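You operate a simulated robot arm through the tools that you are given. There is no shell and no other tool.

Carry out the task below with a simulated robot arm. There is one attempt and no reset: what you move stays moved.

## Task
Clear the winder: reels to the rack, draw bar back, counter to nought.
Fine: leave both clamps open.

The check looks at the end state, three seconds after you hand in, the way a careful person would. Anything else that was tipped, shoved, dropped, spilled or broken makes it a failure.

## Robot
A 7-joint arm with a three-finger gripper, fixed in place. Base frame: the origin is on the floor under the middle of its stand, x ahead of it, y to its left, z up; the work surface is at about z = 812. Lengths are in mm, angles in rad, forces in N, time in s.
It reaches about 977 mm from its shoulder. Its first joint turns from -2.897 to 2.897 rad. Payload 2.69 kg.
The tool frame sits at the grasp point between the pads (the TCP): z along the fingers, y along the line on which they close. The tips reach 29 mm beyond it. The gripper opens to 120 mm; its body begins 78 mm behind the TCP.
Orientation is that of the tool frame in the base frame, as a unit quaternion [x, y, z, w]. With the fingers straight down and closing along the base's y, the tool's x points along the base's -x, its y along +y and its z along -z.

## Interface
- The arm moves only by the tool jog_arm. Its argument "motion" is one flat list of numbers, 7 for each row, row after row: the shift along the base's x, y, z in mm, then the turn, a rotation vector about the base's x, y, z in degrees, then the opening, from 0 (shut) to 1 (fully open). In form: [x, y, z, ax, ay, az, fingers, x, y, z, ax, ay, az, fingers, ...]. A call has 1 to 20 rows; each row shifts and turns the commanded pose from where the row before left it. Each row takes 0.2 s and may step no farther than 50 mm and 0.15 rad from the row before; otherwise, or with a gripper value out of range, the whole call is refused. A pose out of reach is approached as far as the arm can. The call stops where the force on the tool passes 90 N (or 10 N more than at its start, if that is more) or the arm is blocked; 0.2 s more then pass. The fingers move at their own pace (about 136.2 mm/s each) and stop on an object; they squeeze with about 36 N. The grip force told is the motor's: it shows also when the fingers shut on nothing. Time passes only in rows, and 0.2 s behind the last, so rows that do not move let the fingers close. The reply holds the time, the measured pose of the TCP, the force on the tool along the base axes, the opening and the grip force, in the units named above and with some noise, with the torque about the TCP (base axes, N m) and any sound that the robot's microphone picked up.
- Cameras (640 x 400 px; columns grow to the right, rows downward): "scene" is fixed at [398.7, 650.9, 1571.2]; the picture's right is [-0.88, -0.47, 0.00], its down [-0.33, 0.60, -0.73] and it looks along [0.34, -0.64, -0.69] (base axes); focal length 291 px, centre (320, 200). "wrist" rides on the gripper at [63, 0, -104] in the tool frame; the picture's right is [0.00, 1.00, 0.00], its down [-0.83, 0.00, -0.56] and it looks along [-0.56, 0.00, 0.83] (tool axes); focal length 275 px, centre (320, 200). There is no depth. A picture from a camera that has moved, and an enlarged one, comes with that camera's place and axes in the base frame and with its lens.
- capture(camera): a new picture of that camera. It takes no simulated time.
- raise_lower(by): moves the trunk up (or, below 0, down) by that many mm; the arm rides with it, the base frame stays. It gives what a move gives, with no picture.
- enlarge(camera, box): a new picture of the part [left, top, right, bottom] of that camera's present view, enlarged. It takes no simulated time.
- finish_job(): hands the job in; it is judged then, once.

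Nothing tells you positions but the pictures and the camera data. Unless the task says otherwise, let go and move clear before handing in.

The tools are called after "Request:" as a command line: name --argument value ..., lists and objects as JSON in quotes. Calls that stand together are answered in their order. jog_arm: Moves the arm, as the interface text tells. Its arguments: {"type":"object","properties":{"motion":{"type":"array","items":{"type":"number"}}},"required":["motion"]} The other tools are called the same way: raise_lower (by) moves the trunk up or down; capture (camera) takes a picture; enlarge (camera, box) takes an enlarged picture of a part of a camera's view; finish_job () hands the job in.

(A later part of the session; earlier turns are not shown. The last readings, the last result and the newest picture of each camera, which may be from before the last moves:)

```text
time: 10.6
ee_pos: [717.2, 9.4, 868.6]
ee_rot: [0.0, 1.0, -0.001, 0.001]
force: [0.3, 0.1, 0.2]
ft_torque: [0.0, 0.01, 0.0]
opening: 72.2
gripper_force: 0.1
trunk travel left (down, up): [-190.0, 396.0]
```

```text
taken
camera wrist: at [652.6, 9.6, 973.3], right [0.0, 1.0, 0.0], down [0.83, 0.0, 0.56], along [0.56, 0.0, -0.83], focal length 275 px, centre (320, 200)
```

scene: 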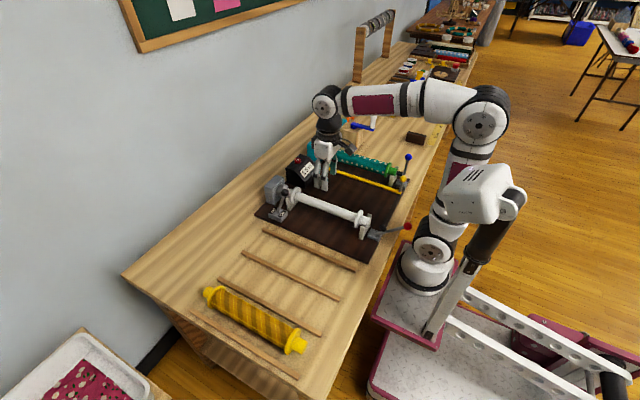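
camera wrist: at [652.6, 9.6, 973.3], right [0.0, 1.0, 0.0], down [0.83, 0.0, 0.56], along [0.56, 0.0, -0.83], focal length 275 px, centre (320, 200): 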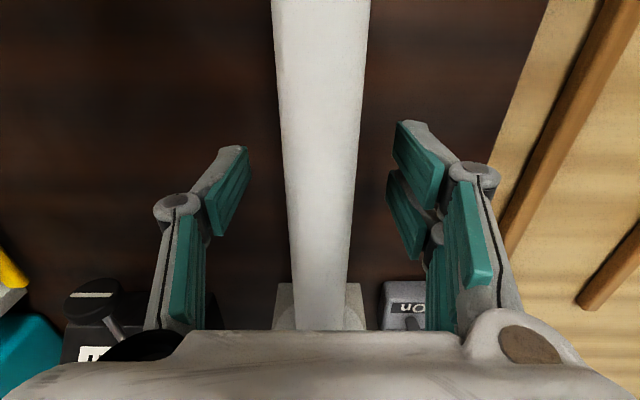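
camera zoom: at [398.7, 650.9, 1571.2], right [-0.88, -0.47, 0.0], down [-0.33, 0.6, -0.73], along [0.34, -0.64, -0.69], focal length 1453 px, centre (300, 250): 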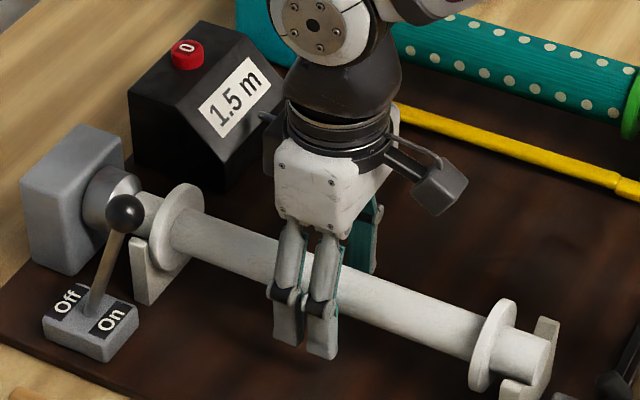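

Request:
jog_arm --motion '[0, 0, -3, 0, 0, 0, 0.6, 0, 0, 0, 0, 0, 0, 0, 0, 0, 0, 0, 0, 0, 0, 0, 0, 0, 0, 0, 0, 0, 0, 0, 0, 0, 0, 0, 0]'

Request:
capture --camera "wrist"

```text
time: 11.8
ee_pos: [717.6, 9.4, 866.0]
ee_rot: [0.0, 1.0, 0.0, 0.001]
force: [1.3, 3.6, 1.3]
ft_torque: [0.01, -0.06, 0.0]
opening: 29.9
gripper_force: 35.8
trunk travel left (down, up): [-190.0, 396.0]
```

```text
taken
camera wrist: at [652.8, 9.5, 970.5], right [0.0, 1.0, 0.0], down [0.83, 0.0, 0.56], along [0.56, 0.0, -0.83], focal length 275 px, centre (320, 200)
```

wrist: 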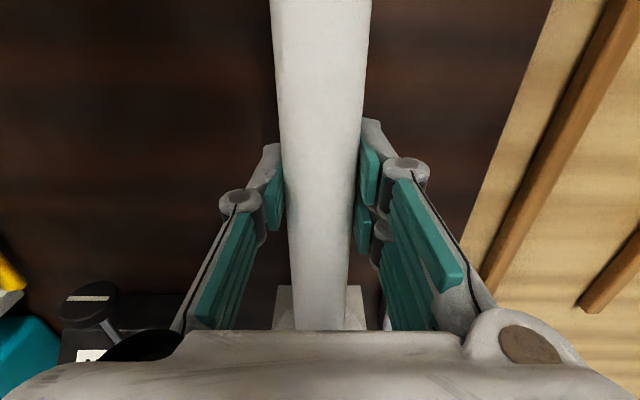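

Gripped on the barrel. I'll slide it off the cone toward −x, then see how it lifts.

Request:
jog_arm --motion '[-4, 0, 0, 0, 0, 0, 0, -4, 0, 0.5, 0, 0, 0, 0, -4, 0, 0.5, 0, 0, 0, 0]'

Request:
enlarge --camera "scene" --box '[260, 150, 388, 230]'

```text
time: 12.6
ee_pos: [705.6, 9.7, 867.4]
ee_rot: [0.0, 1.0, -0.001, 0.001]
force: [2.5, 4.6, 4.1]
ft_torque: [-0.03, 0.06, 0.05]
opening: 29.9
gripper_force: 36.2
trunk travel left (down, up): [-190.0, 396.0]
```

```text
5.00 times, centred on (324, 190) of scene
camera zoom: at [398.7, 650.9, 1571.2], right [-0.88, -0.47, 0.0], down [-0.33, 0.6, -0.73], along [0.34, -0.64, -0.69], focal length 1453 px, centre (300, 250)
```

zoom: 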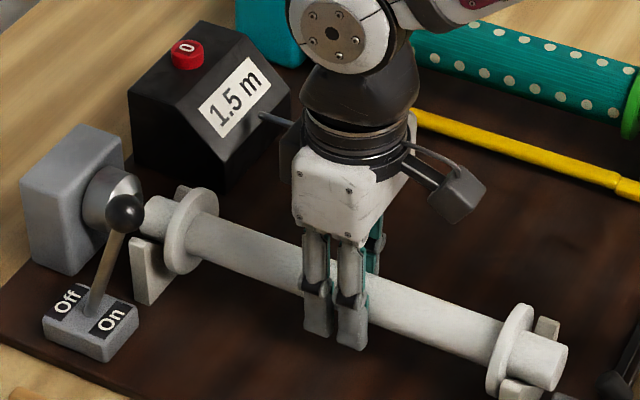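

The reel slid freely and its hub is clear of the cone. Lifting it straight up now.

Request:
jog_arm --motion '[0, 0, 5, 0, 0, 0, 0, 0, 0, 10, 0, 0, 0, 0]'

Request:
enlarge --camera "scene" --box '[260, 150, 388, 230]'

```text
time: 13.2
ee_pos: [704.7, 9.7, 882.0]
ee_rot: [0.0, 1.0, 0.0, 0.0]
force: [-0.6, -0.9, 0.0]
ft_torque: [-0.01, 0.01, -0.01]
opening: 30.0
gripper_force: 36.2
trunk travel left (down, up): [-190.0, 396.0]
```

```text
5.00 times, centred on (324, 190) of scene
camera zoom: at [398.7, 650.9, 1571.2], right [-0.88, -0.47, 0.0], down [-0.33, 0.6, -0.73], along [0.34, -0.64, -0.69], focal length 1453 px, centre (300, 250)
```

zoom: 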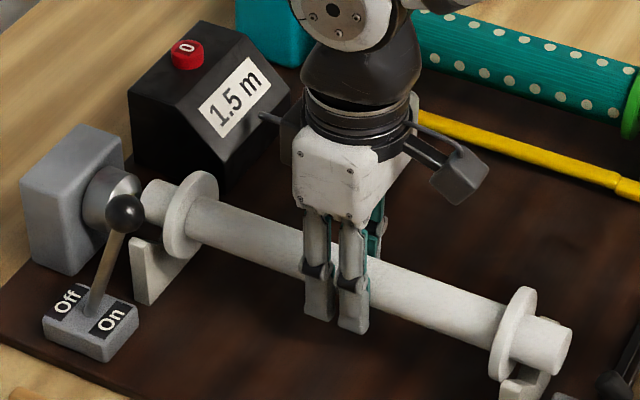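

Request:
jog_arm --motion '[0, 0, 35, 0, 0, 0, 0, 0, 0, 45, 0, 0, 0, 0, 0, 0, 45, 0, 0, 0, 0, 0, 0, 25, 0, 0, 0, 0]'

Request:
capture --camera "scene"

Request:
capture --camera "wrist"

```text
time: 14.2
ee_pos: [704.7, 7.8, 1031.7]
ee_rot: [0.0, 1.0, -0.001, -0.001]
force: [1.2, 0.1, -1.2]
ft_torque: [0.01, -0.01, 0.04]
opening: 29.9
gripper_force: 36.5
trunk travel left (down, up): [-190.0, 396.0]
```

```text
taken
```

scene: 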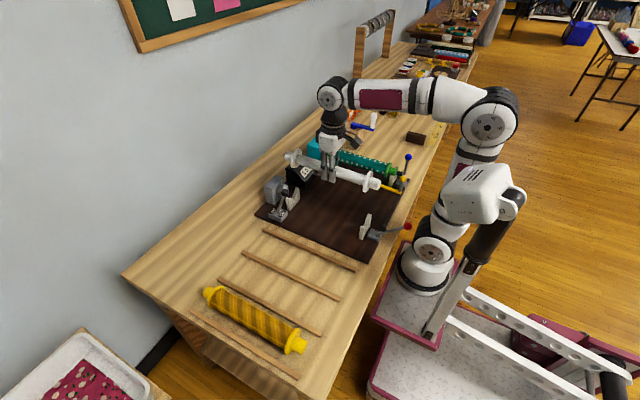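

```text
taken
camera wrist: at [639.6, 8.4, 1136.1], right [0.0, 1.0, 0.0], down [0.83, 0.0, 0.56], along [0.56, 0.0, -0.83], focal length 275 px, centre (320, 200)
```

wrist: 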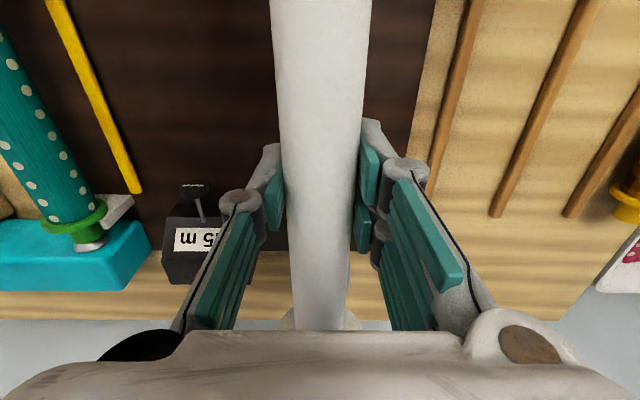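

The white reel is held and clear. I'll carry it high over to the rack's middle slot (y≈330).

Request:
jog_arm --motion '[0, 46, 2, 0, 0, 0, 0, 0, 46, 2, 0, 0, 0, 0, 0, 46, 0, 0, 0, 0, 0, 0, 46, 0, 0, 0, 0, 0, 0, 46, 0, 0, 0, 0, 0, 0, 46, 0, 0, 0, 0, 0, 0, 46, 0, 0, 0, 0, 0]'

Request:
capture --camera "wrist"

Request:
capture --camera "scene"

```text
time: 15.8
ee_pos: [706.3, 328.1, 1035.5]
ee_rot: [0.0, 1.0, -0.001, 0.001]
force: [0.6, -0.8, -0.5]
ft_torque: [0.05, 0.01, -0.03]
opening: 30.0
gripper_force: 36.0
trunk travel left (down, up): [-190.0, 396.0]
```

```text
taken
camera wrist: at [641.3, 329.3, 1140.4], right [0.0, 1.0, 0.0], down [0.83, 0.0, 0.56], along [0.56, 0.0, -0.83], focal length 275 px, centre (320, 200)
```

wrist: 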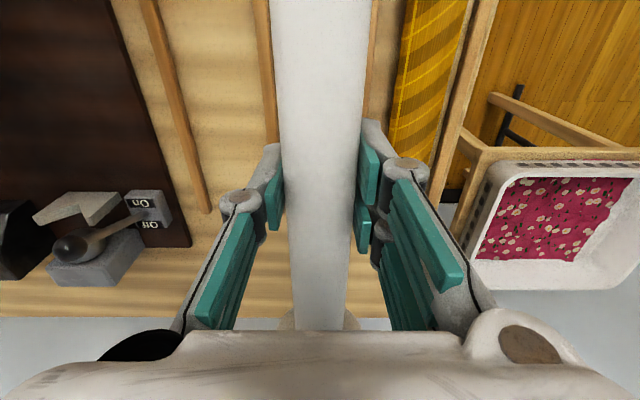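

```text
taken
```

scene: 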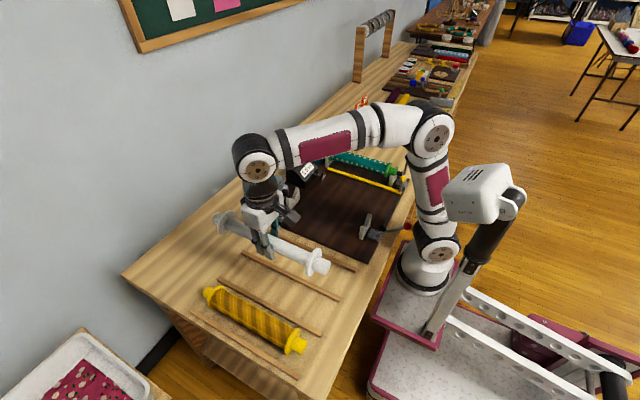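

Request:
enlarge --camera "wrist" --box '[100, 0, 300, 125]'

Request:
enlarge --camera "wrist" --box '[350, 0, 550, 125]'

Request:
enlarge --camera "scene" --box '[190, 200, 382, 320]'

```text
3.20 times, centred on (200, 62) of wrist
camera zoom: at [641.3, 329.3, 1140.4], right [0.0, 1.0, 0.0], down [0.83, 0.0, 0.56], along [0.56, 0.0, -0.83], focal length 881 px, centre (704, 640)
```

zoom: 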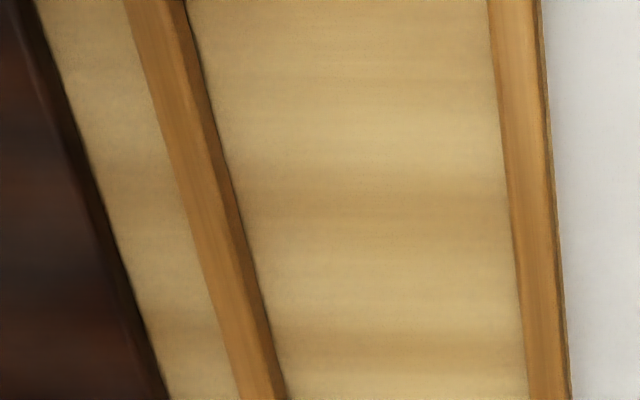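

```text
3.20 times, centred on (450, 62) of wrist
camera zoom: at [641.3, 329.3, 1140.4], right [0.0, 1.0, 0.0], down [0.83, 0.0, 0.56], along [0.56, 0.0, -0.83], focal length 881 px, centre (-96, 640)
```

zoom: 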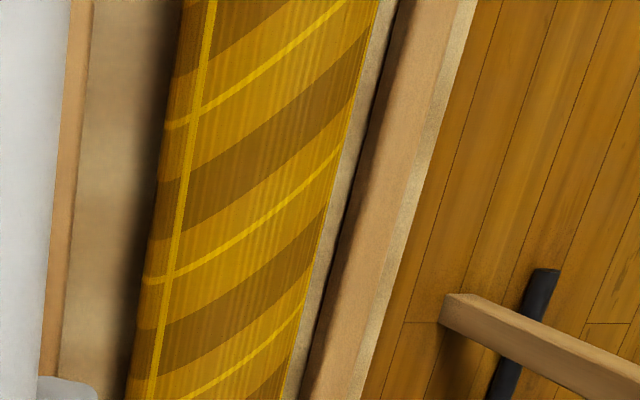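

```text
3.33 times, centred on (286, 260) of scene
camera zoom: at [398.7, 650.9, 1571.2], right [-0.88, -0.47, 0.0], down [-0.33, 0.6, -0.73], along [0.34, -0.64, -0.69], focal length 969 px, centre (433, 0)
```

zoom: 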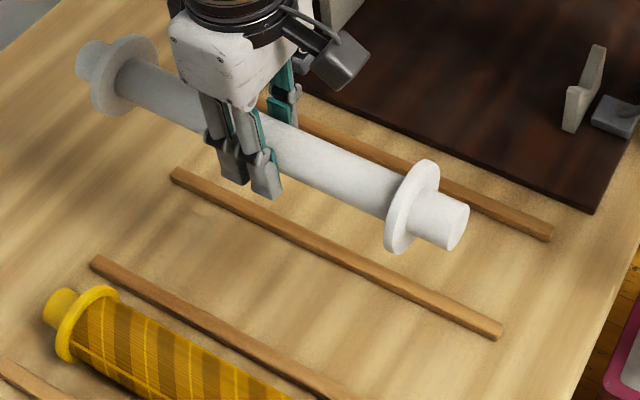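

Slats measure y≈165, 272, 379 and 485, so the middle slot is centred at y≈325. I'll lower the reel toward it.

Request:
jog_arm --motion '[1, -3, -44, 0, 0, 0, 0, 0, 0, -44, 0, 0, 0, 0, 0, 0, -44, 0, 0, 0, 0, 0, 0, -30, 0, 0, 0, 0]'

Request:
enlarge --camera "scene" --box '[190, 220, 382, 340]'

Request:
capture --camera "wrist"

```text
time: 16.8
ee_pos: [705.6, 326.8, 874.7]
ee_rot: [0.001, 1.0, 0.001, 0.002]
force: [-0.1, 0.5, -1.4]
ft_torque: [0.02, 0.01, -0.01]
opening: 30.0
gripper_force: 36.7
trunk travel left (down, up): [-190.0, 396.0]
```

```text
3.33 times, centred on (286, 280) of scene
camera zoom: at [398.7, 650.9, 1571.2], right [-0.88, -0.47, 0.0], down [-0.33, 0.6, -0.73], along [0.34, -0.64, -0.69], focal length 969 px, centre (433, -67)
```

zoom: 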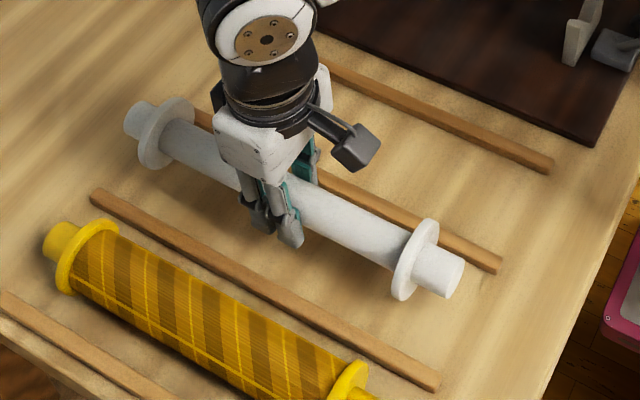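

```text
taken
camera wrist: at [641.6, 327.4, 978.9], right [0.0, 1.0, 0.0], down [0.83, 0.0, 0.56], along [0.56, 0.0, -0.83], focal length 275 px, centre (320, 200)
```

wrist: 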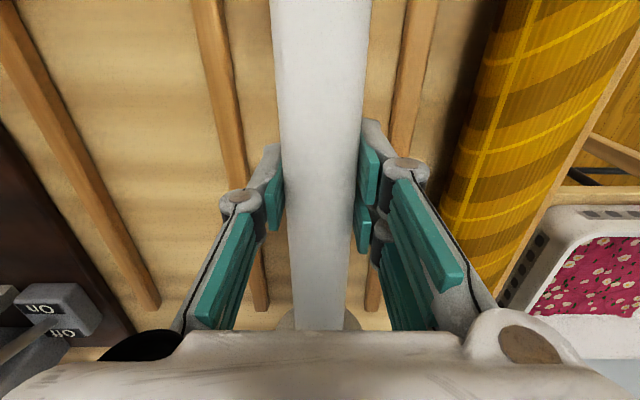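

Well centred between the slats. I'll lower slowly until it touches the table.

Request:
jog_arm --motion '[0, 0, -10, 0, 0, 0, 0, 0, 0, -7, 0, 0, 0, 0, 0, 0, -3, 0, 0, 0, 0]'

Request:
enlarge --camera "scene" --box '[220, 230, 348, 310]'

```text
time: 17.6
ee_pos: [705.8, 326.9, 855.1]
ee_rot: [0.0, 1.0, 0.0, 0.0]
force: [-1.2, 0.2, -1.8]
ft_torque: [-0.01, -0.01, -0.02]
opening: 30.0
gripper_force: 36.4
trunk travel left (down, up): [-190.0, 396.0]
```

```text
5.00 times, centred on (284, 270) of scene
camera zoom: at [398.7, 650.9, 1571.2], right [-0.88, -0.47, 0.0], down [-0.33, 0.6, -0.73], along [0.34, -0.64, -0.69], focal length 1453 px, centre (500, -150)
```

zoom: 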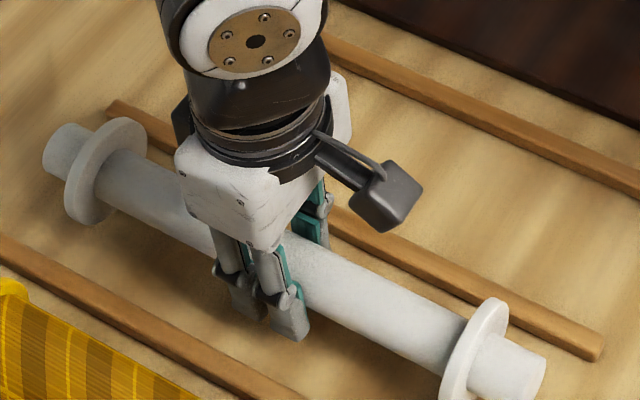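

Request:
jog_arm --motion '[0, 0, -2, 0, 0, 0, 0, 0, 0, -2, 0, 0, 0, 0]'

```text
time: 18.2
ee_pos: [707.2, 327.6, 850.6]
ee_rot: [0.0, 1.0, -0.001, 0.001]
force: [-0.2, 0.4, -1.8]
ft_torque: [-0.02, 0.01, -0.01]
opening: 29.8
gripper_force: 36.2
trunk travel left (down, up): [-190.0, 396.0]
```

Request:
jog_arm --motion '[0, 0, -2, 0, 0, 0, 0, 0, 0, -1.5, 0, 0, 0, 0]'

Request:
enlarge --camera "scene" --box '[220, 230, 348, 310]'

```text
time: 18.8
ee_pos: [705.9, 327.6, 848.6]
ee_rot: [0.0, 1.0, -0.001, 0.001]
force: [-0.1, 0.1, -1.4]
ft_torque: [-0.04, 0.05, -0.02]
opening: 30.0
gripper_force: 35.9
trunk travel left (down, up): [-190.0, 396.0]
```

```text
5.00 times, centred on (284, 270) of scene
camera zoom: at [398.7, 650.9, 1571.2], right [-0.88, -0.47, 0.0], down [-0.33, 0.6, -0.73], along [0.34, -0.64, -0.69], focal length 1453 px, centre (500, -150)
```

zoom: 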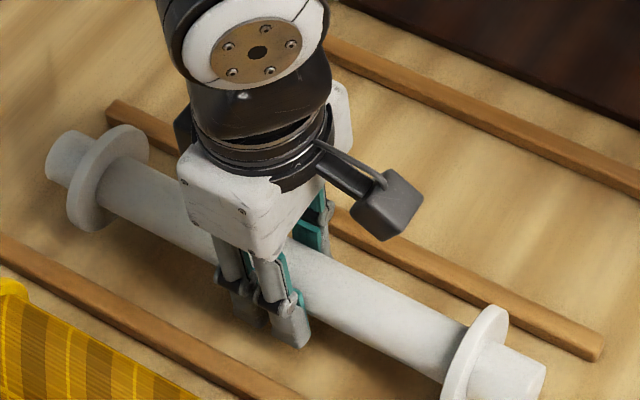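

Request:
jog_arm --motion '[0, 0, -1.5, 0, 0, 0, 0, 0, 0, -1, 0, 0, 0, 0]'

Request:
enlarge --camera "wrist" --box '[220, 100, 420, 225]'

```text
time: 19.4
ee_pos: [706.8, 328.0, 844.2]
ee_rot: [0.0, 1.0, 0.0, 0.001]
force: [-0.1, 0.4, -0.3]
ft_torque: [-0.02, -0.03, 0.0]
opening: 30.0
gripper_force: 35.2
trunk travel left (down, up): [-190.0, 396.0]
```

```text
3.20 times, centred on (320, 162) of wrist
camera zoom: at [641.7, 327.6, 948.3], right [0.0, 1.0, 0.0], down [0.83, 0.0, 0.56], along [0.56, 0.0, -0.83], focal length 881 px, centre (320, 320)
```

zoom: 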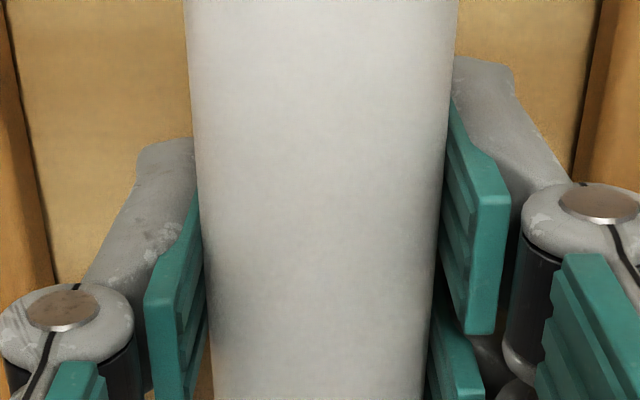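

The reel axis sits about 5 mm above my grasp point, so the fingertips nearly reach the table as the flanges do. I'll ease down a little more, watching the force.

Request:
jog_arm --motion '[0, 0, -1, 0, 0, 0, 0, 0, 0, -1, 0, 0, 0, 0]'

Request:
enlarge --camera "scene" --box '[285, 270, 333, 300]'

Request:
enlarge --camera "scene" --box '[255, 255, 303, 305]'

```text
time: 20.0
ee_pos: [706.6, 328.1, 842.7]
ee_rot: [0.001, 1.0, -0.001, 0.0]
force: [0.4, 0.6, -2.5]
ft_torque: [0.02, 0.01, -0.01]
opening: 29.7
gripper_force: 35.7
trunk travel left (down, up): [-190.0, 396.0]
```

```text
13.33 times, centred on (309, 285) of scene
camera zoom: at [398.7, 650.9, 1571.2], right [-0.88, -0.47, 0.0], down [-0.33, 0.6, -0.73], along [0.34, -0.64, -0.69], focal length 3875 px, centre (467, -933)
```

zoom: 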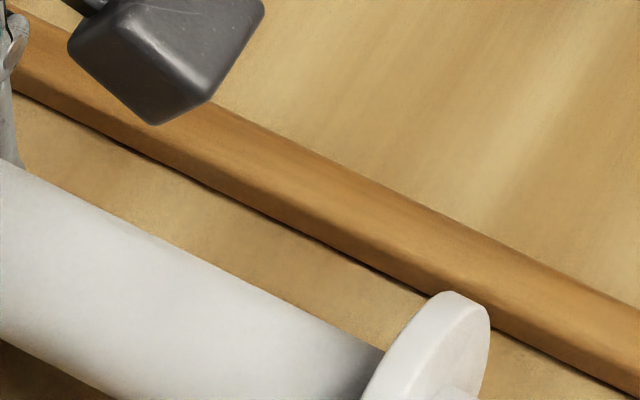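

```text
8.00 times, centred on (279, 280) of scene
camera zoom: at [398.7, 650.9, 1571.2], right [-0.88, -0.47, 0.0], down [-0.33, 0.6, -0.73], along [0.34, -0.64, -0.69], focal length 2325 px, centre (648, -440)
```

zoom: 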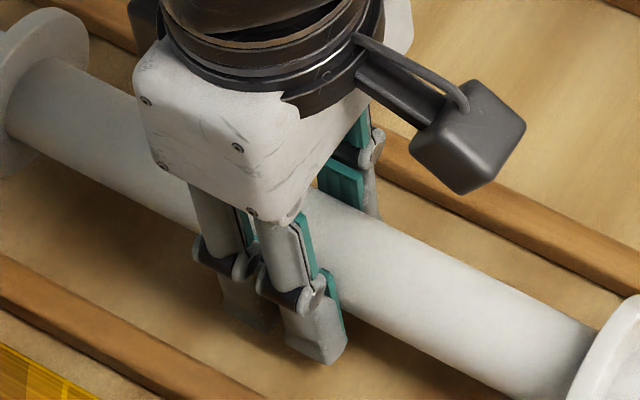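

Request:
jog_arm --motion '[0, 0, -1, 0, 0, 0, 0]'

Request:
jog_arm --motion '[0, 0, -1, 0, 0, 0, 0]'

```text
time: 20.4
ee_pos: [705.7, 328.6, 840.7]
ee_rot: [0.001, 1.0, 0.0, 0.001]
force: [-1.2, -0.1, -1.9]
ft_torque: [-0.02, 0.02, 0.0]
opening: 30.0
gripper_force: 36.3
trunk travel left (down, up): [-190.0, 396.0]
```

```text
time: 20.8
ee_pos: [706.4, 327.5, 840.3]
ee_rot: [0.0, 1.0, -0.001, 0.001]
force: [-0.5, 0.0, 0.3]
ft_torque: [-0.03, 0.01, -0.01]
opening: 30.0
gripper_force: 36.0
trunk travel left (down, up): [-190.0, 396.0]
```

Request:
jog_arm --motion '[0, 0, -1, 0, 0, 0, 0]'

Request:
jog_arm --motion '[0, 0, -1, 0, 0, 0, 0]'

```text
time: 21.2
ee_pos: [706.5, 328.4, 838.5]
ee_rot: [0.0, 1.0, -0.001, -0.001]
force: [-0.3, 0.2, -1.6]
ft_torque: [-0.01, 0.01, -0.03]
opening: 30.0
gripper_force: 35.9
trunk travel left (down, up): [-190.0, 396.0]
```

```text
time: 21.6
ee_pos: [706.7, 327.9, 837.6]
ee_rot: [0.0, 1.0, -0.001, 0.001]
force: [-0.5, -0.4, -0.2]
ft_torque: [-0.04, -0.03, 0.0]
opening: 29.8
gripper_force: 36.2
trunk travel left (down, up): [-190.0, 396.0]
```

Request:
jog_arm --motion '[0, 0, -1, 0, 0, 0, 0]'

Request:
jog_arm --motion '[0, 0, -1, 0, 0, 0, 0]'

Request:
enlarge --camera "scene" --box '[220, 230, 348, 310]'

```text
time: 22.0
ee_pos: [706.4, 327.4, 836.5]
ee_rot: [0.001, 1.0, -0.002, 0.001]
force: [0.7, -1.3, -1.4]
ft_torque: [0.03, 0.02, -0.01]
opening: 29.8
gripper_force: 36.6
trunk travel left (down, up): [-190.0, 396.0]
```

```text
time: 22.4
ee_pos: [706.6, 327.4, 836.3]
ee_rot: [0.0, 1.0, -0.001, 0.0]
force: [0.2, -0.1, -1.0]
ft_torque: [0.0, -0.01, 0.0]
opening: 29.8
gripper_force: 35.9
trunk travel left (down, up): [-190.0, 396.0]
```

```text
5.00 times, centred on (284, 270) of scene
camera zoom: at [398.7, 650.9, 1571.2], right [-0.88, -0.47, 0.0], down [-0.33, 0.6, -0.73], along [0.34, -0.64, -0.69], focal length 1453 px, centre (500, -150)
```

zoom: 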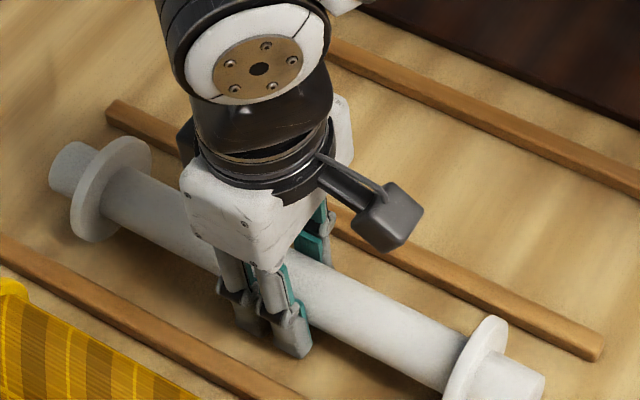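

Request:
jog_arm --motion '[0, 0, -1, 0, 0, 0, 0]'

Request:
jog_arm --motion '[0, 0, -1, 0, 0, 0, 0]'

Request:
enlarge --camera "scene" --box '[275, 285, 339, 325]'

```text
time: 22.8
ee_pos: [706.7, 327.9, 835.1]
ee_rot: [-0.001, 1.0, -0.001, 0.0]
force: [-0.1, 1.1, -1.1]
ft_torque: [0.01, 0.04, 0.01]
opening: 29.8
gripper_force: 36.2
trunk travel left (down, up): [-190.0, 396.0]
```

```text
time: 23.2
ee_pos: [706.6, 328.4, 833.9]
ee_rot: [0.0, 1.0, -0.001, 0.0]
force: [-0.5, -0.3, -1.3]
ft_torque: [-0.01, 0.04, 0.05]
opening: 29.7
gripper_force: 36.5
trunk travel left (down, up): [-190.0, 396.0]
```

```text
10.00 times, centred on (307, 305) of scene
camera zoom: at [398.7, 650.9, 1571.2], right [-0.88, -0.47, 0.0], down [-0.33, 0.6, -0.73], along [0.34, -0.64, -0.69], focal length 2907 px, centre (450, -850)
```

zoom: 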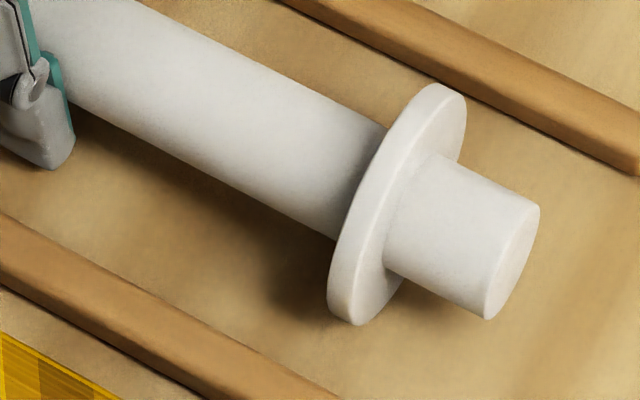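

Request:
jog_arm --motion '[0, 0, -1, 0, 0, 0, 0]'

Request:
jog_arm --motion '[0, 0, -1, 0, 0, 0, 0]'

Request:
enlarge --camera "scene" --box '[255, 270, 303, 300]'

```text
time: 23.6
ee_pos: [706.3, 330.0, 833.4]
ee_rot: [0.0, 1.0, -0.001, 0.001]
force: [-1.6, -1.5, 6.2]
ft_torque: [0.0, 0.19, -0.01]
opening: 30.1
gripper_force: 35.5
trunk travel left (down, up): [-190.0, 396.0]
```

```text
time: 24.0
ee_pos: [705.7, 327.7, 834.3]
ee_rot: [0.001, 1.0, 0.0, 0.002]
force: [-0.1, -2.0, 18.6]
ft_torque: [-0.07, 0.54, -0.04]
opening: 29.8
gripper_force: 35.9
trunk travel left (down, up): [-190.0, 396.0]
```

```text
13.33 times, centred on (279, 285) of scene
camera zoom: at [398.7, 650.9, 1571.2], right [-0.88, -0.47, 0.0], down [-0.33, 0.6, -0.73], along [0.34, -0.64, -0.69], focal length 3875 px, centre (867, -933)
```

zoom: 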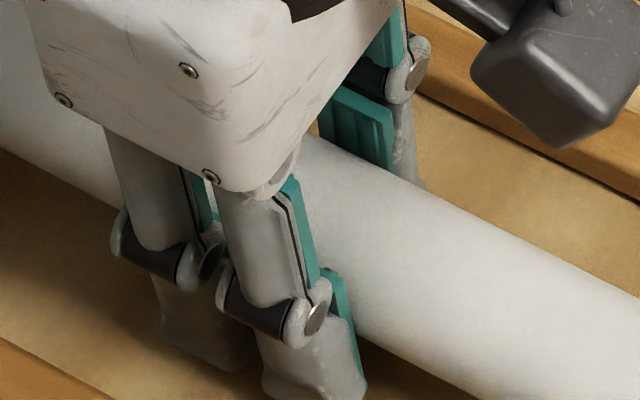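

Contact is made at about 18 N. I'll back off a millimetre, open slightly, and lift away.

Request:
jog_arm --motion '[0, 0, 1, 0, 0, 0, 0, 0, 0, 0, 0, 0, 0, 0.3, 0, 0, 0, 0, 0, 0, 0.36, 0, 0, 0, 0, 0, 0, 0.36]'

Request:
enlarge --camera "scene" --box '[220, 230, 348, 310]'

Request:
capture --camera "wrist"

```text
time: 25.0
ee_pos: [705.8, 327.7, 833.3]
ee_rot: [-0.001, 1.0, -0.001, -0.001]
force: [0.9, -1.1, 0.0]
ft_torque: [0.0, 0.01, 0.01]
opening: 43.4
gripper_force: 0.0
trunk travel left (down, up): [-190.0, 396.0]
```

```text
5.00 times, centred on (284, 270) of scene
camera zoom: at [398.7, 650.9, 1571.2], right [-0.88, -0.47, 0.0], down [-0.33, 0.6, -0.73], along [0.34, -0.64, -0.69], focal length 1453 px, centre (500, -150)
```

zoom: 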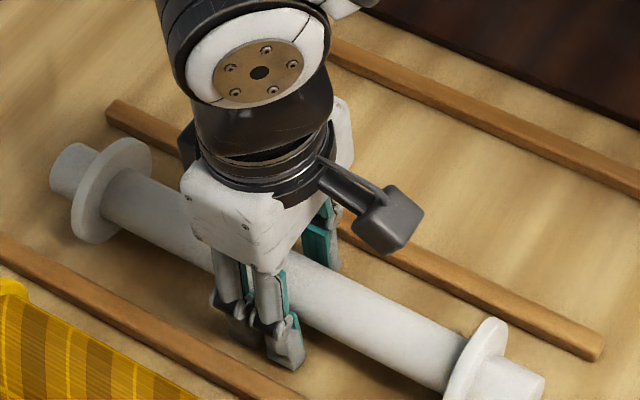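

```text
taken
camera wrist: at [641.9, 327.5, 937.1], right [0.0, 1.0, 0.0], down [0.83, 0.0, 0.56], along [0.56, 0.0, -0.83], focal length 275 px, centre (320, 200)
```

wrist: 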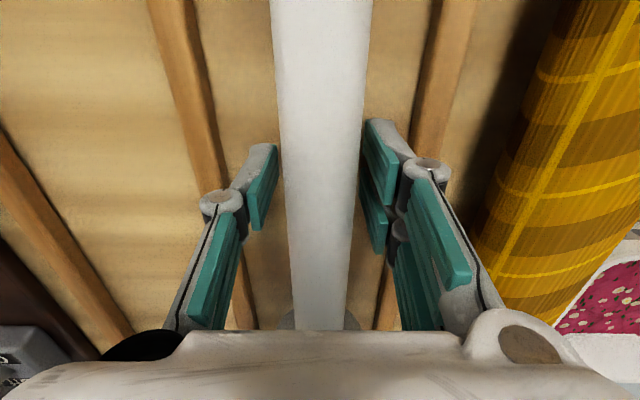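

The reel rests in the slot. Lifting away straight up.

Request:
jog_arm --motion '[0, 0, 20, 0, 0, 0, 0.36, 0, 0, 40, 0, 0, 0, 0.36, 0, 0, 45, 0, 0, 0, 0.36, 0, 0, 45, 0, 0, 0, 0.36, 0, 0, 30, 0, 0, 0, 0.36]'

Request:
capture --camera "scene"

Request:
capture --camera "wrist"

```text
time: 26.2
ee_pos: [705.9, 326.5, 1013.9]
ee_rot: [0.0, 1.0, 0.0, -0.001]
force: [-0.5, -0.2, -0.2]
ft_torque: [0.03, 0.0, 0.0]
opening: 43.1
gripper_force: 0.0
trunk travel left (down, up): [-190.0, 396.0]
```

```text
taken
```

scene: 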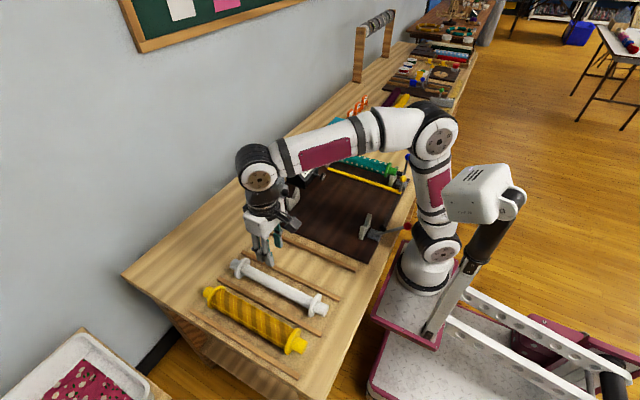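

```text
taken
camera wrist: at [641.3, 327.3, 1118.2], right [0.0, 1.0, 0.0], down [0.83, 0.0, 0.56], along [0.56, 0.0, -0.83], focal length 275 px, centre (320, 200)
```

wrist: 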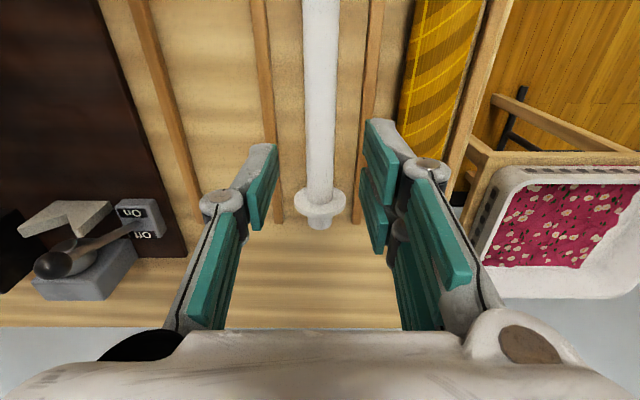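

White is in the rack. Next I'll go to the blue lever to open the green reel's clamp, staying high on the way.

Request:
jog_arm --motion '[-12.3, -44.4, 1, 0, 0, 0, 0.6, -12.3, -44.4, 1, 0, 0, 0, 0.6, -12.3, -44.4, 1, 0, 0, 0, 0.6, -12.3, -44.4, 1, 0, 0, 0, 0.6, -12.3, -44.4, 1, 0, 0, 0, 0.6, -12.3, -44.4, 1, 0, 0, 0, 0.6, -12.3, -44.4, 1, 0, 0, 0, 0.6, -12.3, -44.4, 1, 0, 0, 0, 0.6, -12.3, -44.4, 1, 0, 0, 0, 0.6, -12.3, -44.4, 1, 0, 0, 0, 0.6, -12.3, -44.4, 1, 0, 0, 0, 0.6, -12.3, -44.4, 1, 0, 0, 0, 0.6, -12.3, -44.4, 1, 0, 0, 0, 0.6, -12.3, -44.4, 1, 0, 0, 0, 0.6]'

Request:
capture --camera "wrist"

Request:
capture --camera "scene"

```text
time: 29.2
ee_pos: [536.0, -292.9, 1026.4]
ee_rot: [0.0, 1.0, -0.001, 0.001]
force: [-0.3, -0.3, 0.2]
ft_torque: [0.0, -0.01, 0.03]
opening: 72.0
gripper_force: 0.1
trunk travel left (down, up): [-190.0, 396.0]
```

```text
taken
camera wrist: at [470.3, -293.6, 1131.0], right [-0.01, 1.0, 0.0], down [0.83, 0.0, 0.56], along [0.56, 0.0, -0.83], focal length 275 px, centre (320, 200)
```

wrist: 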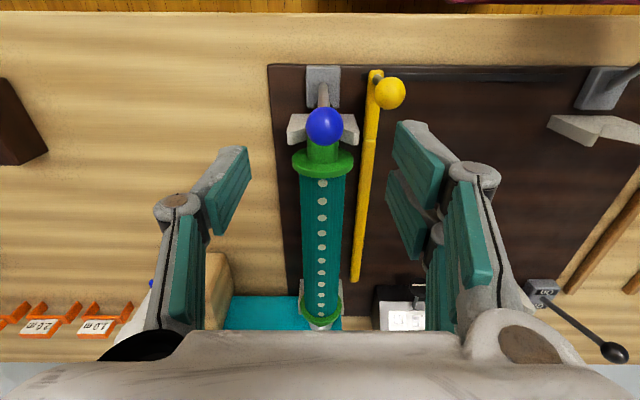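

```text
taken
```

scene: 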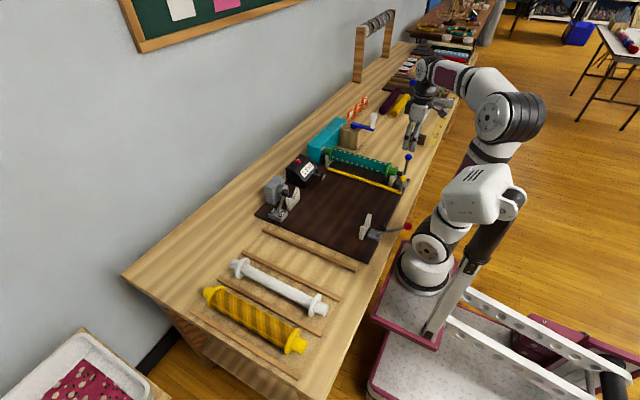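

Request:
enlarge --camera "wrist" --box '[0, 280, 160, 360]'

Request:
enlarge --camera "scene" --box '[335, 90, 383, 120]'

Request:
enlarge --camera "wrist" --box '[270, 60, 430, 160]'

```text
4.00 times, centred on (80, 320) of wrist
camera zoom: at [470.3, -293.6, 1131.0], right [-0.01, 1.0, 0.0], down [0.83, 0.0, 0.56], along [0.56, 0.0, -0.83], focal length 1101 px, centre (1280, -280)
```

zoom: 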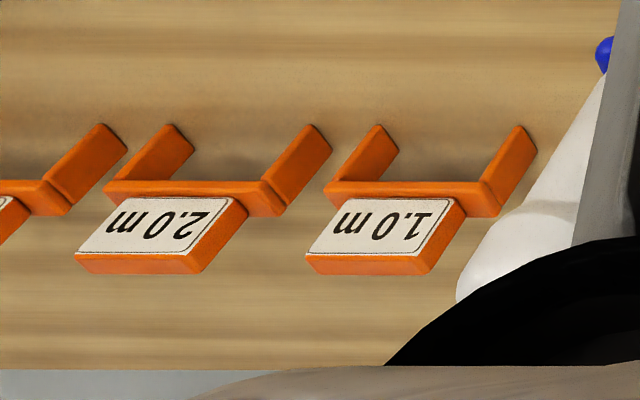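

```text
13.33 times, centred on (359, 105) of scene
camera zoom: at [398.7, 650.9, 1571.2], right [-0.88, -0.47, 0.0], down [-0.33, 0.6, -0.73], along [0.34, -0.64, -0.69], focal length 3875 px, centre (-200, 1467)
```

zoom: 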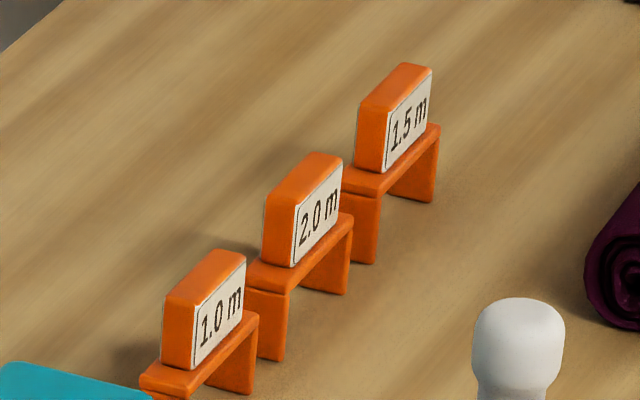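

```text
4.00 times, centred on (350, 110) of wrist
camera zoom: at [470.3, -293.6, 1131.0], right [-0.01, 1.0, 0.0], down [0.83, 0.0, 0.56], along [0.56, 0.0, -0.83], focal length 1101 px, centre (200, 560)
```

zoom: 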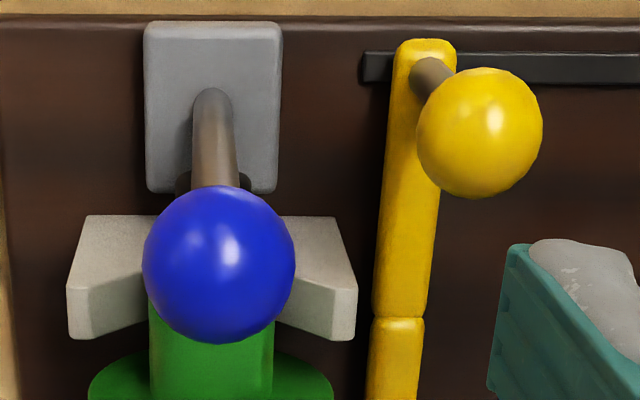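

Blue ball is at about (534, −291, 945). Descending around it and closing.

Request:
jog_arm --motion '[-1, 1, -40, 0, 0, 0, 0.55, -1, 1, -41, 0, 0, 0, 0.5, 0, 0, 0, 0, 0, 0, 0.5]'

Request:
capture --camera "wrist"

Request:
enlarge --camera "scene" --box '[350, 110, 478, 190]'

```text
time: 30.0
ee_pos: [533.8, -291.3, 945.8]
ee_rot: [0.0, 1.0, 0.0, 0.0]
force: [0.0, -0.2, -0.1]
ft_torque: [0.03, -0.03, 0.0]
opening: 60.1
gripper_force: 0.0
trunk travel left (down, up): [-190.0, 396.0]
```

```text
taken
camera wrist: at [468.8, -291.1, 1050.0], right [0.0, 1.0, 0.0], down [0.83, 0.0, 0.56], along [0.56, 0.0, -0.83], focal length 275 px, centre (320, 200)
```

wrist: 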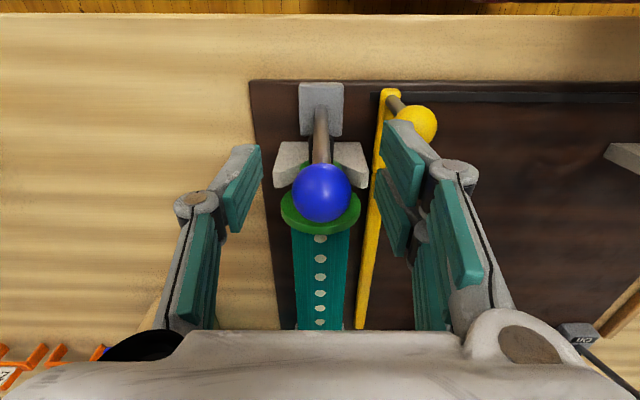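

```text
5.00 times, centred on (414, 150) of scene
camera zoom: at [398.7, 650.9, 1571.2], right [-0.88, -0.47, 0.0], down [-0.33, 0.6, -0.73], along [0.34, -0.64, -0.69], focal length 1453 px, centre (-150, 450)
```

zoom: 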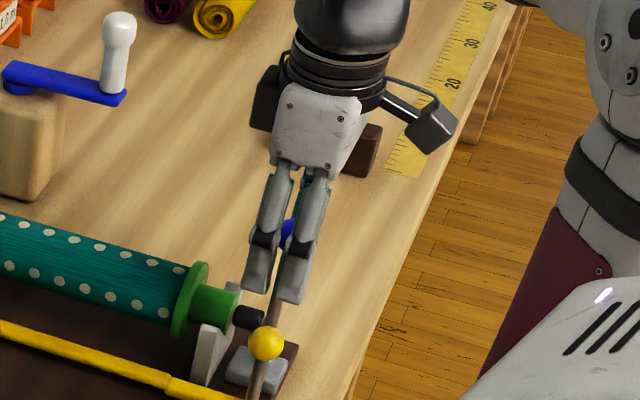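

Centred. I'll close and pull the lever back along its arc.

Request:
jog_arm --motion '[0, 0, 0, 0, 0, 0, 0, 0, 0, 0, 0, 0, 0, 0, 0, 0, 0, 0, 0, 0, 0, -5, 0, 0, 0, 0, 0, 0, -5, 0, -0.5, 0, 0, 0, 0, -7, 0, -1, 0, 0, 0, 0, -7, 0, -1.5, 0, 0, 0, 0, -7, 0, -2, 0, 0, 0, 0]'

Request:
enlarge --camera "scene" --box '[350, 130, 478, 210]'

```text
time: 31.8
ee_pos: [501.2, -290.7, 941.5]
ee_rot: [0.001, 1.0, -0.001, -0.001]
force: [10.6, 10.9, -1.0]
ft_torque: [-0.14, -1.13, 0.01]
opening: 23.2
gripper_force: 45.1
trunk travel left (down, up): [-190.0, 396.0]
```

```text
5.00 times, centred on (414, 170) of scene
camera zoom: at [398.7, 650.9, 1571.2], right [-0.88, -0.47, 0.0], down [-0.33, 0.6, -0.73], along [0.34, -0.64, -0.69], focal length 1453 px, centre (-150, 350)
```

zoom: 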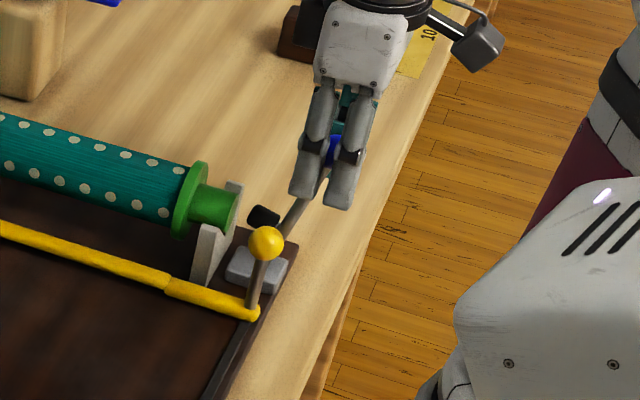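

Request:
jog_arm --motion '[-7, 0.5, -2.4, 0, 0, 0, 0, -7, 0.5, -2.8, 0, 0, 0, 0, -7, 0, -3.6, 0, 0, 0, 0, -7, 0, -4.5, 0, 0, 0, 0, -6, 0, -4.5, 0, 0, 0, 0]'

Request:
enlarge --camera "scene" --box '[350, 130, 478, 210]'

```text
time: 33.0
ee_pos: [466.4, -290.8, 923.6]
ee_rot: [0.002, 1.0, 0.0, 0.001]
force: [6.5, 7.0, 6.1]
ft_torque: [-0.03, -1.05, 0.03]
opening: 23.3
gripper_force: 45.2
trunk travel left (down, up): [-190.0, 396.0]
```

```text
5.00 times, centred on (414, 170) of scene
camera zoom: at [398.7, 650.9, 1571.2], right [-0.88, -0.47, 0.0], down [-0.33, 0.6, -0.73], along [0.34, -0.64, -0.69], focal length 1453 px, centre (-150, 350)
```

zoom: 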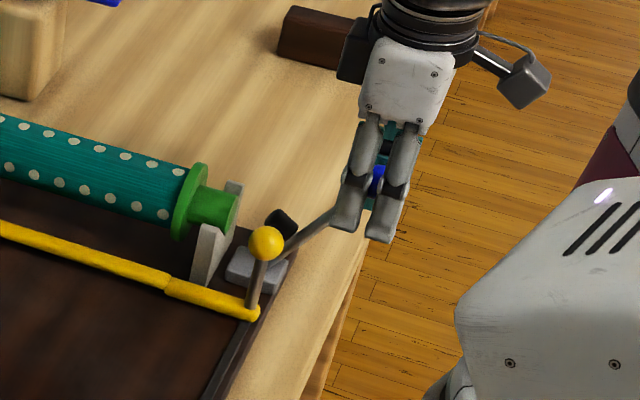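

Request:
jog_arm --motion '[-7, 0, -5, 0, 0, 0, 0, -7, 0, -5.5, 0, 0, 0, 0, -6, 0, -5.5, 0, 0, 0, 0]'

Request:
enlarge --camera "scene" --box '[350, 130, 478, 210]'

```text
time: 33.8
ee_pos: [448.1, -289.2, 906.8]
ee_rot: [0.0, 1.0, -0.001, -0.001]
force: [15.0, 3.3, -4.0]
ft_torque: [-0.13, -1.08, 0.08]
opening: 24.7
gripper_force: 45.1
trunk travel left (down, up): [-190.0, 396.0]
```

```text
5.00 times, centred on (414, 170) of scene
camera zoom: at [398.7, 650.9, 1571.2], right [-0.88, -0.47, 0.0], down [-0.33, 0.6, -0.73], along [0.34, -0.64, -0.69], focal length 1453 px, centre (-150, 350)
```

zoom: 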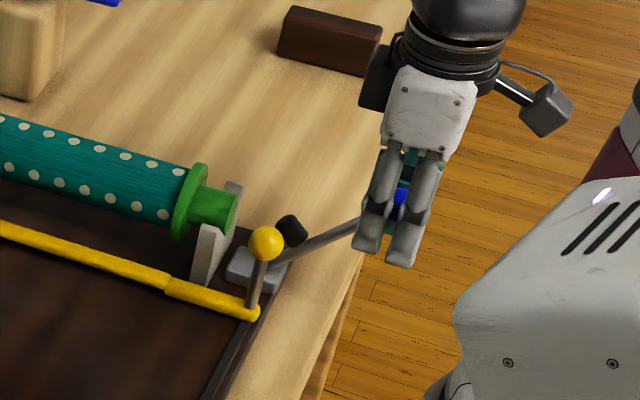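

The lever looks fully over. I'll release it and lift clear.

Request:
jog_arm --motion '[0, 0, 0, 0, 0, 0, 0.45, 0, 0, 0, 0, 0, 0, 0.45, 0, 0, 40, 0, 0, 0, 0.45, 5, 0, 45, 0, 0, 0, 0.45, 10, 0, 20, 0, 0, 0, 0.45]'

Request:
capture --camera "wrist"

Request:
enlarge --camera "scene" --box '[350, 130, 478, 210]'

```text
time: 35.0
ee_pos: [462.6, -290.4, 1011.2]
ee_rot: [0.001, 1.0, -0.001, 0.002]
force: [0.5, 0.1, -0.4]
ft_torque: [-0.03, -0.02, -0.02]
opening: 54.2
gripper_force: 0.1
trunk travel left (down, up): [-190.0, 396.0]
```

```text
taken
camera wrist: at [397.0, -289.7, 1116.3], right [0.0, 1.0, 0.0], down [0.83, 0.0, 0.56], along [0.56, 0.0, -0.83], focal length 275 px, centre (320, 200)
```

wrist: 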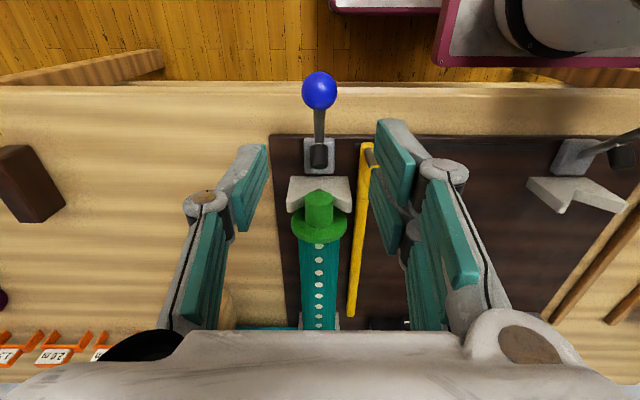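

```text
5.00 times, centred on (414, 170) of scene
camera zoom: at [398.7, 650.9, 1571.2], right [-0.88, -0.47, 0.0], down [-0.33, 0.6, -0.73], along [0.34, -0.64, -0.69], focal length 1453 px, centre (-150, 350)
```

zoom: 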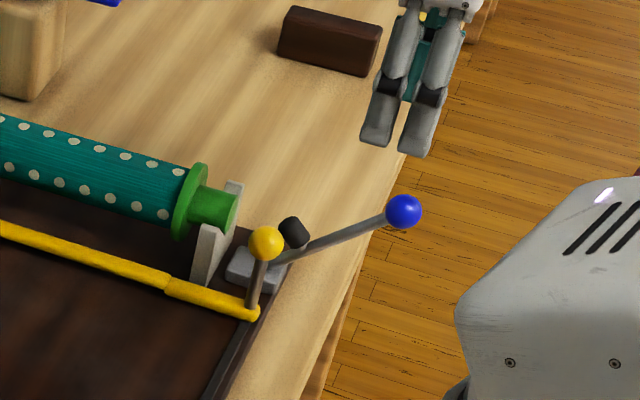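

Both clamps are open. Next is the draw bar, so I'll move above its yellow ball at about (526, −234, 885).

Request:
jog_arm --motion '[32, 29, 0, 0, 0, 0, 0.4, 31.5, 28.5, 0, 0, 0, 0, 0.38, 0, 0, -30, 0, 0, 0, 0.38]'

Request:
capture --camera "wrist"

Request:
enlarge --camera "wrist" --box '[220, 80, 420, 205]'

```text
time: 35.8
ee_pos: [525.8, -232.3, 982.9]
ee_rot: [0.001, 1.0, -0.002, 0.001]
force: [-1.0, -0.2, -0.3]
ft_torque: [0.02, 0.02, 0.0]
opening: 45.6
gripper_force: 0.0
trunk travel left (down, up): [-190.0, 396.0]
```

```text
taken
camera wrist: at [461.0, -233.0, 1086.5], right [0.0, 1.0, 0.0], down [0.83, 0.0, 0.56], along [0.56, 0.0, -0.83], focal length 275 px, centre (320, 200)
```

wrist: 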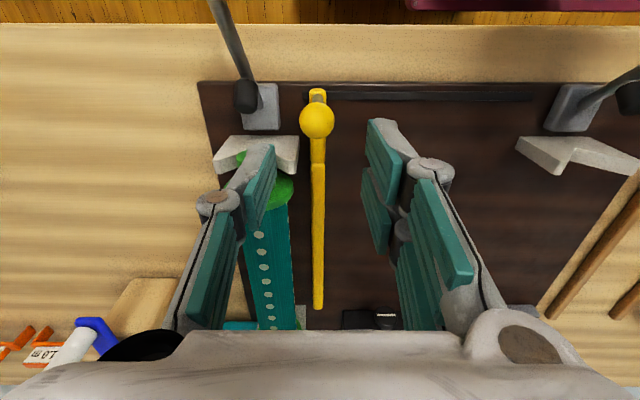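

```text
3.20 times, centred on (320, 142) of wrist
camera zoom: at [461.0, -233.0, 1086.5], right [0.0, 1.0, 0.0], down [0.83, 0.0, 0.56], along [0.56, 0.0, -0.83], focal length 881 px, centre (320, 384)
```

zoom: 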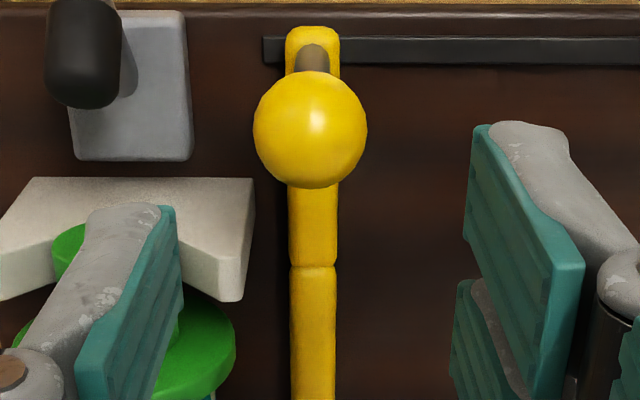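

The ball is centred at y≈−235. I'll narrow the opening so the thumb clears the retracted blue plunger, then descend.

Request:
jog_arm --motion '[0, -1, -20, 0, 0, 0, 0.31, 0, 0, -35, 0, 0, 0, 0.31, 0, 0, -34, 0, 0, 0, 0.31]'

Request:
capture --camera "wrist"

Request:
enlarge --camera "scene" --box '[350, 130, 446, 190]'

```text
time: 36.6
ee_pos: [524.8, -233.2, 893.3]
ee_rot: [0.0, 1.0, -0.002, 0.001]
force: [0.5, 0.5, 0.3]
ft_torque: [0.0, -0.04, 0.04]
opening: 37.3
gripper_force: 0.1
trunk travel left (down, up): [-190.0, 396.0]
```

```text
taken
camera wrist: at [460.8, -233.9, 997.2], right [0.0, 1.0, 0.0], down [0.83, 0.0, 0.56], along [0.56, 0.0, -0.83], focal length 275 px, centre (320, 200)
```

wrist: 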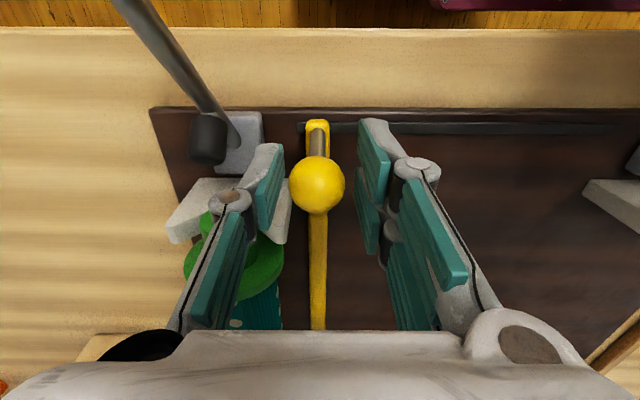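

```text
6.67 times, centred on (398, 160) of scene
camera zoom: at [398.7, 650.9, 1571.2], right [-0.88, -0.47, 0.0], down [-0.33, 0.6, -0.73], along [0.34, -0.64, -0.69], focal length 1938 px, centre (-200, 467)
```

zoom: 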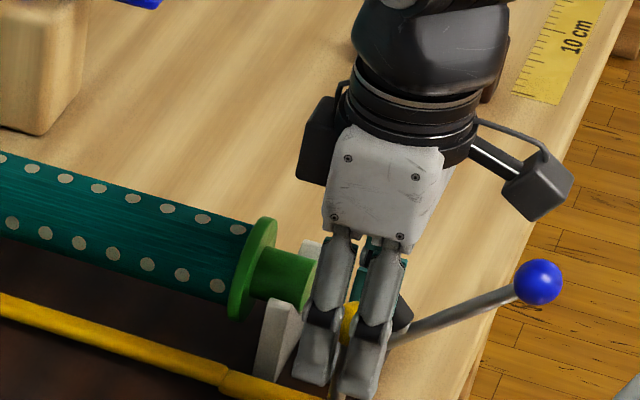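

Centred with clearance. Closing and easing the bar toward +y.

Request:
jog_arm --motion '[0, 0, 0, 0, 0, 0, 0, 0, 0, 0, 0, 0, 0, 0, 0, 0, 0, 0, 0, 0, 0, 0, 5, 0, 0, 0, 0, 0, 0, 5, 0, 0, 0, 0, 0]'

Request:
capture --camera "wrist"

```text
time: 37.8
ee_pos: [525.2, -223.9, 892.7]
ee_rot: [0.001, 1.0, 0.001, 0.0]
force: [-0.1, -1.1, -14.4]
ft_torque: [-0.06, -0.81, -0.03]
opening: 23.6
gripper_force: 45.5
trunk travel left (down, up): [-190.0, 396.0]
```

```text
taken
camera wrist: at [461.0, -224.3, 997.3], right [0.0, 1.0, 0.0], down [0.83, 0.0, 0.56], along [0.56, 0.0, -0.83], focal length 275 px, centre (320, 200)
```

wrist: 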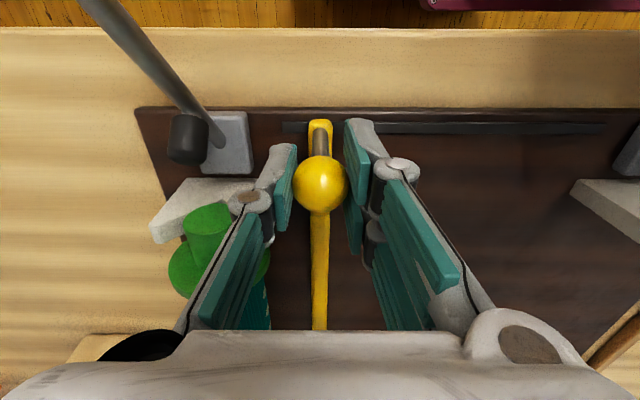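

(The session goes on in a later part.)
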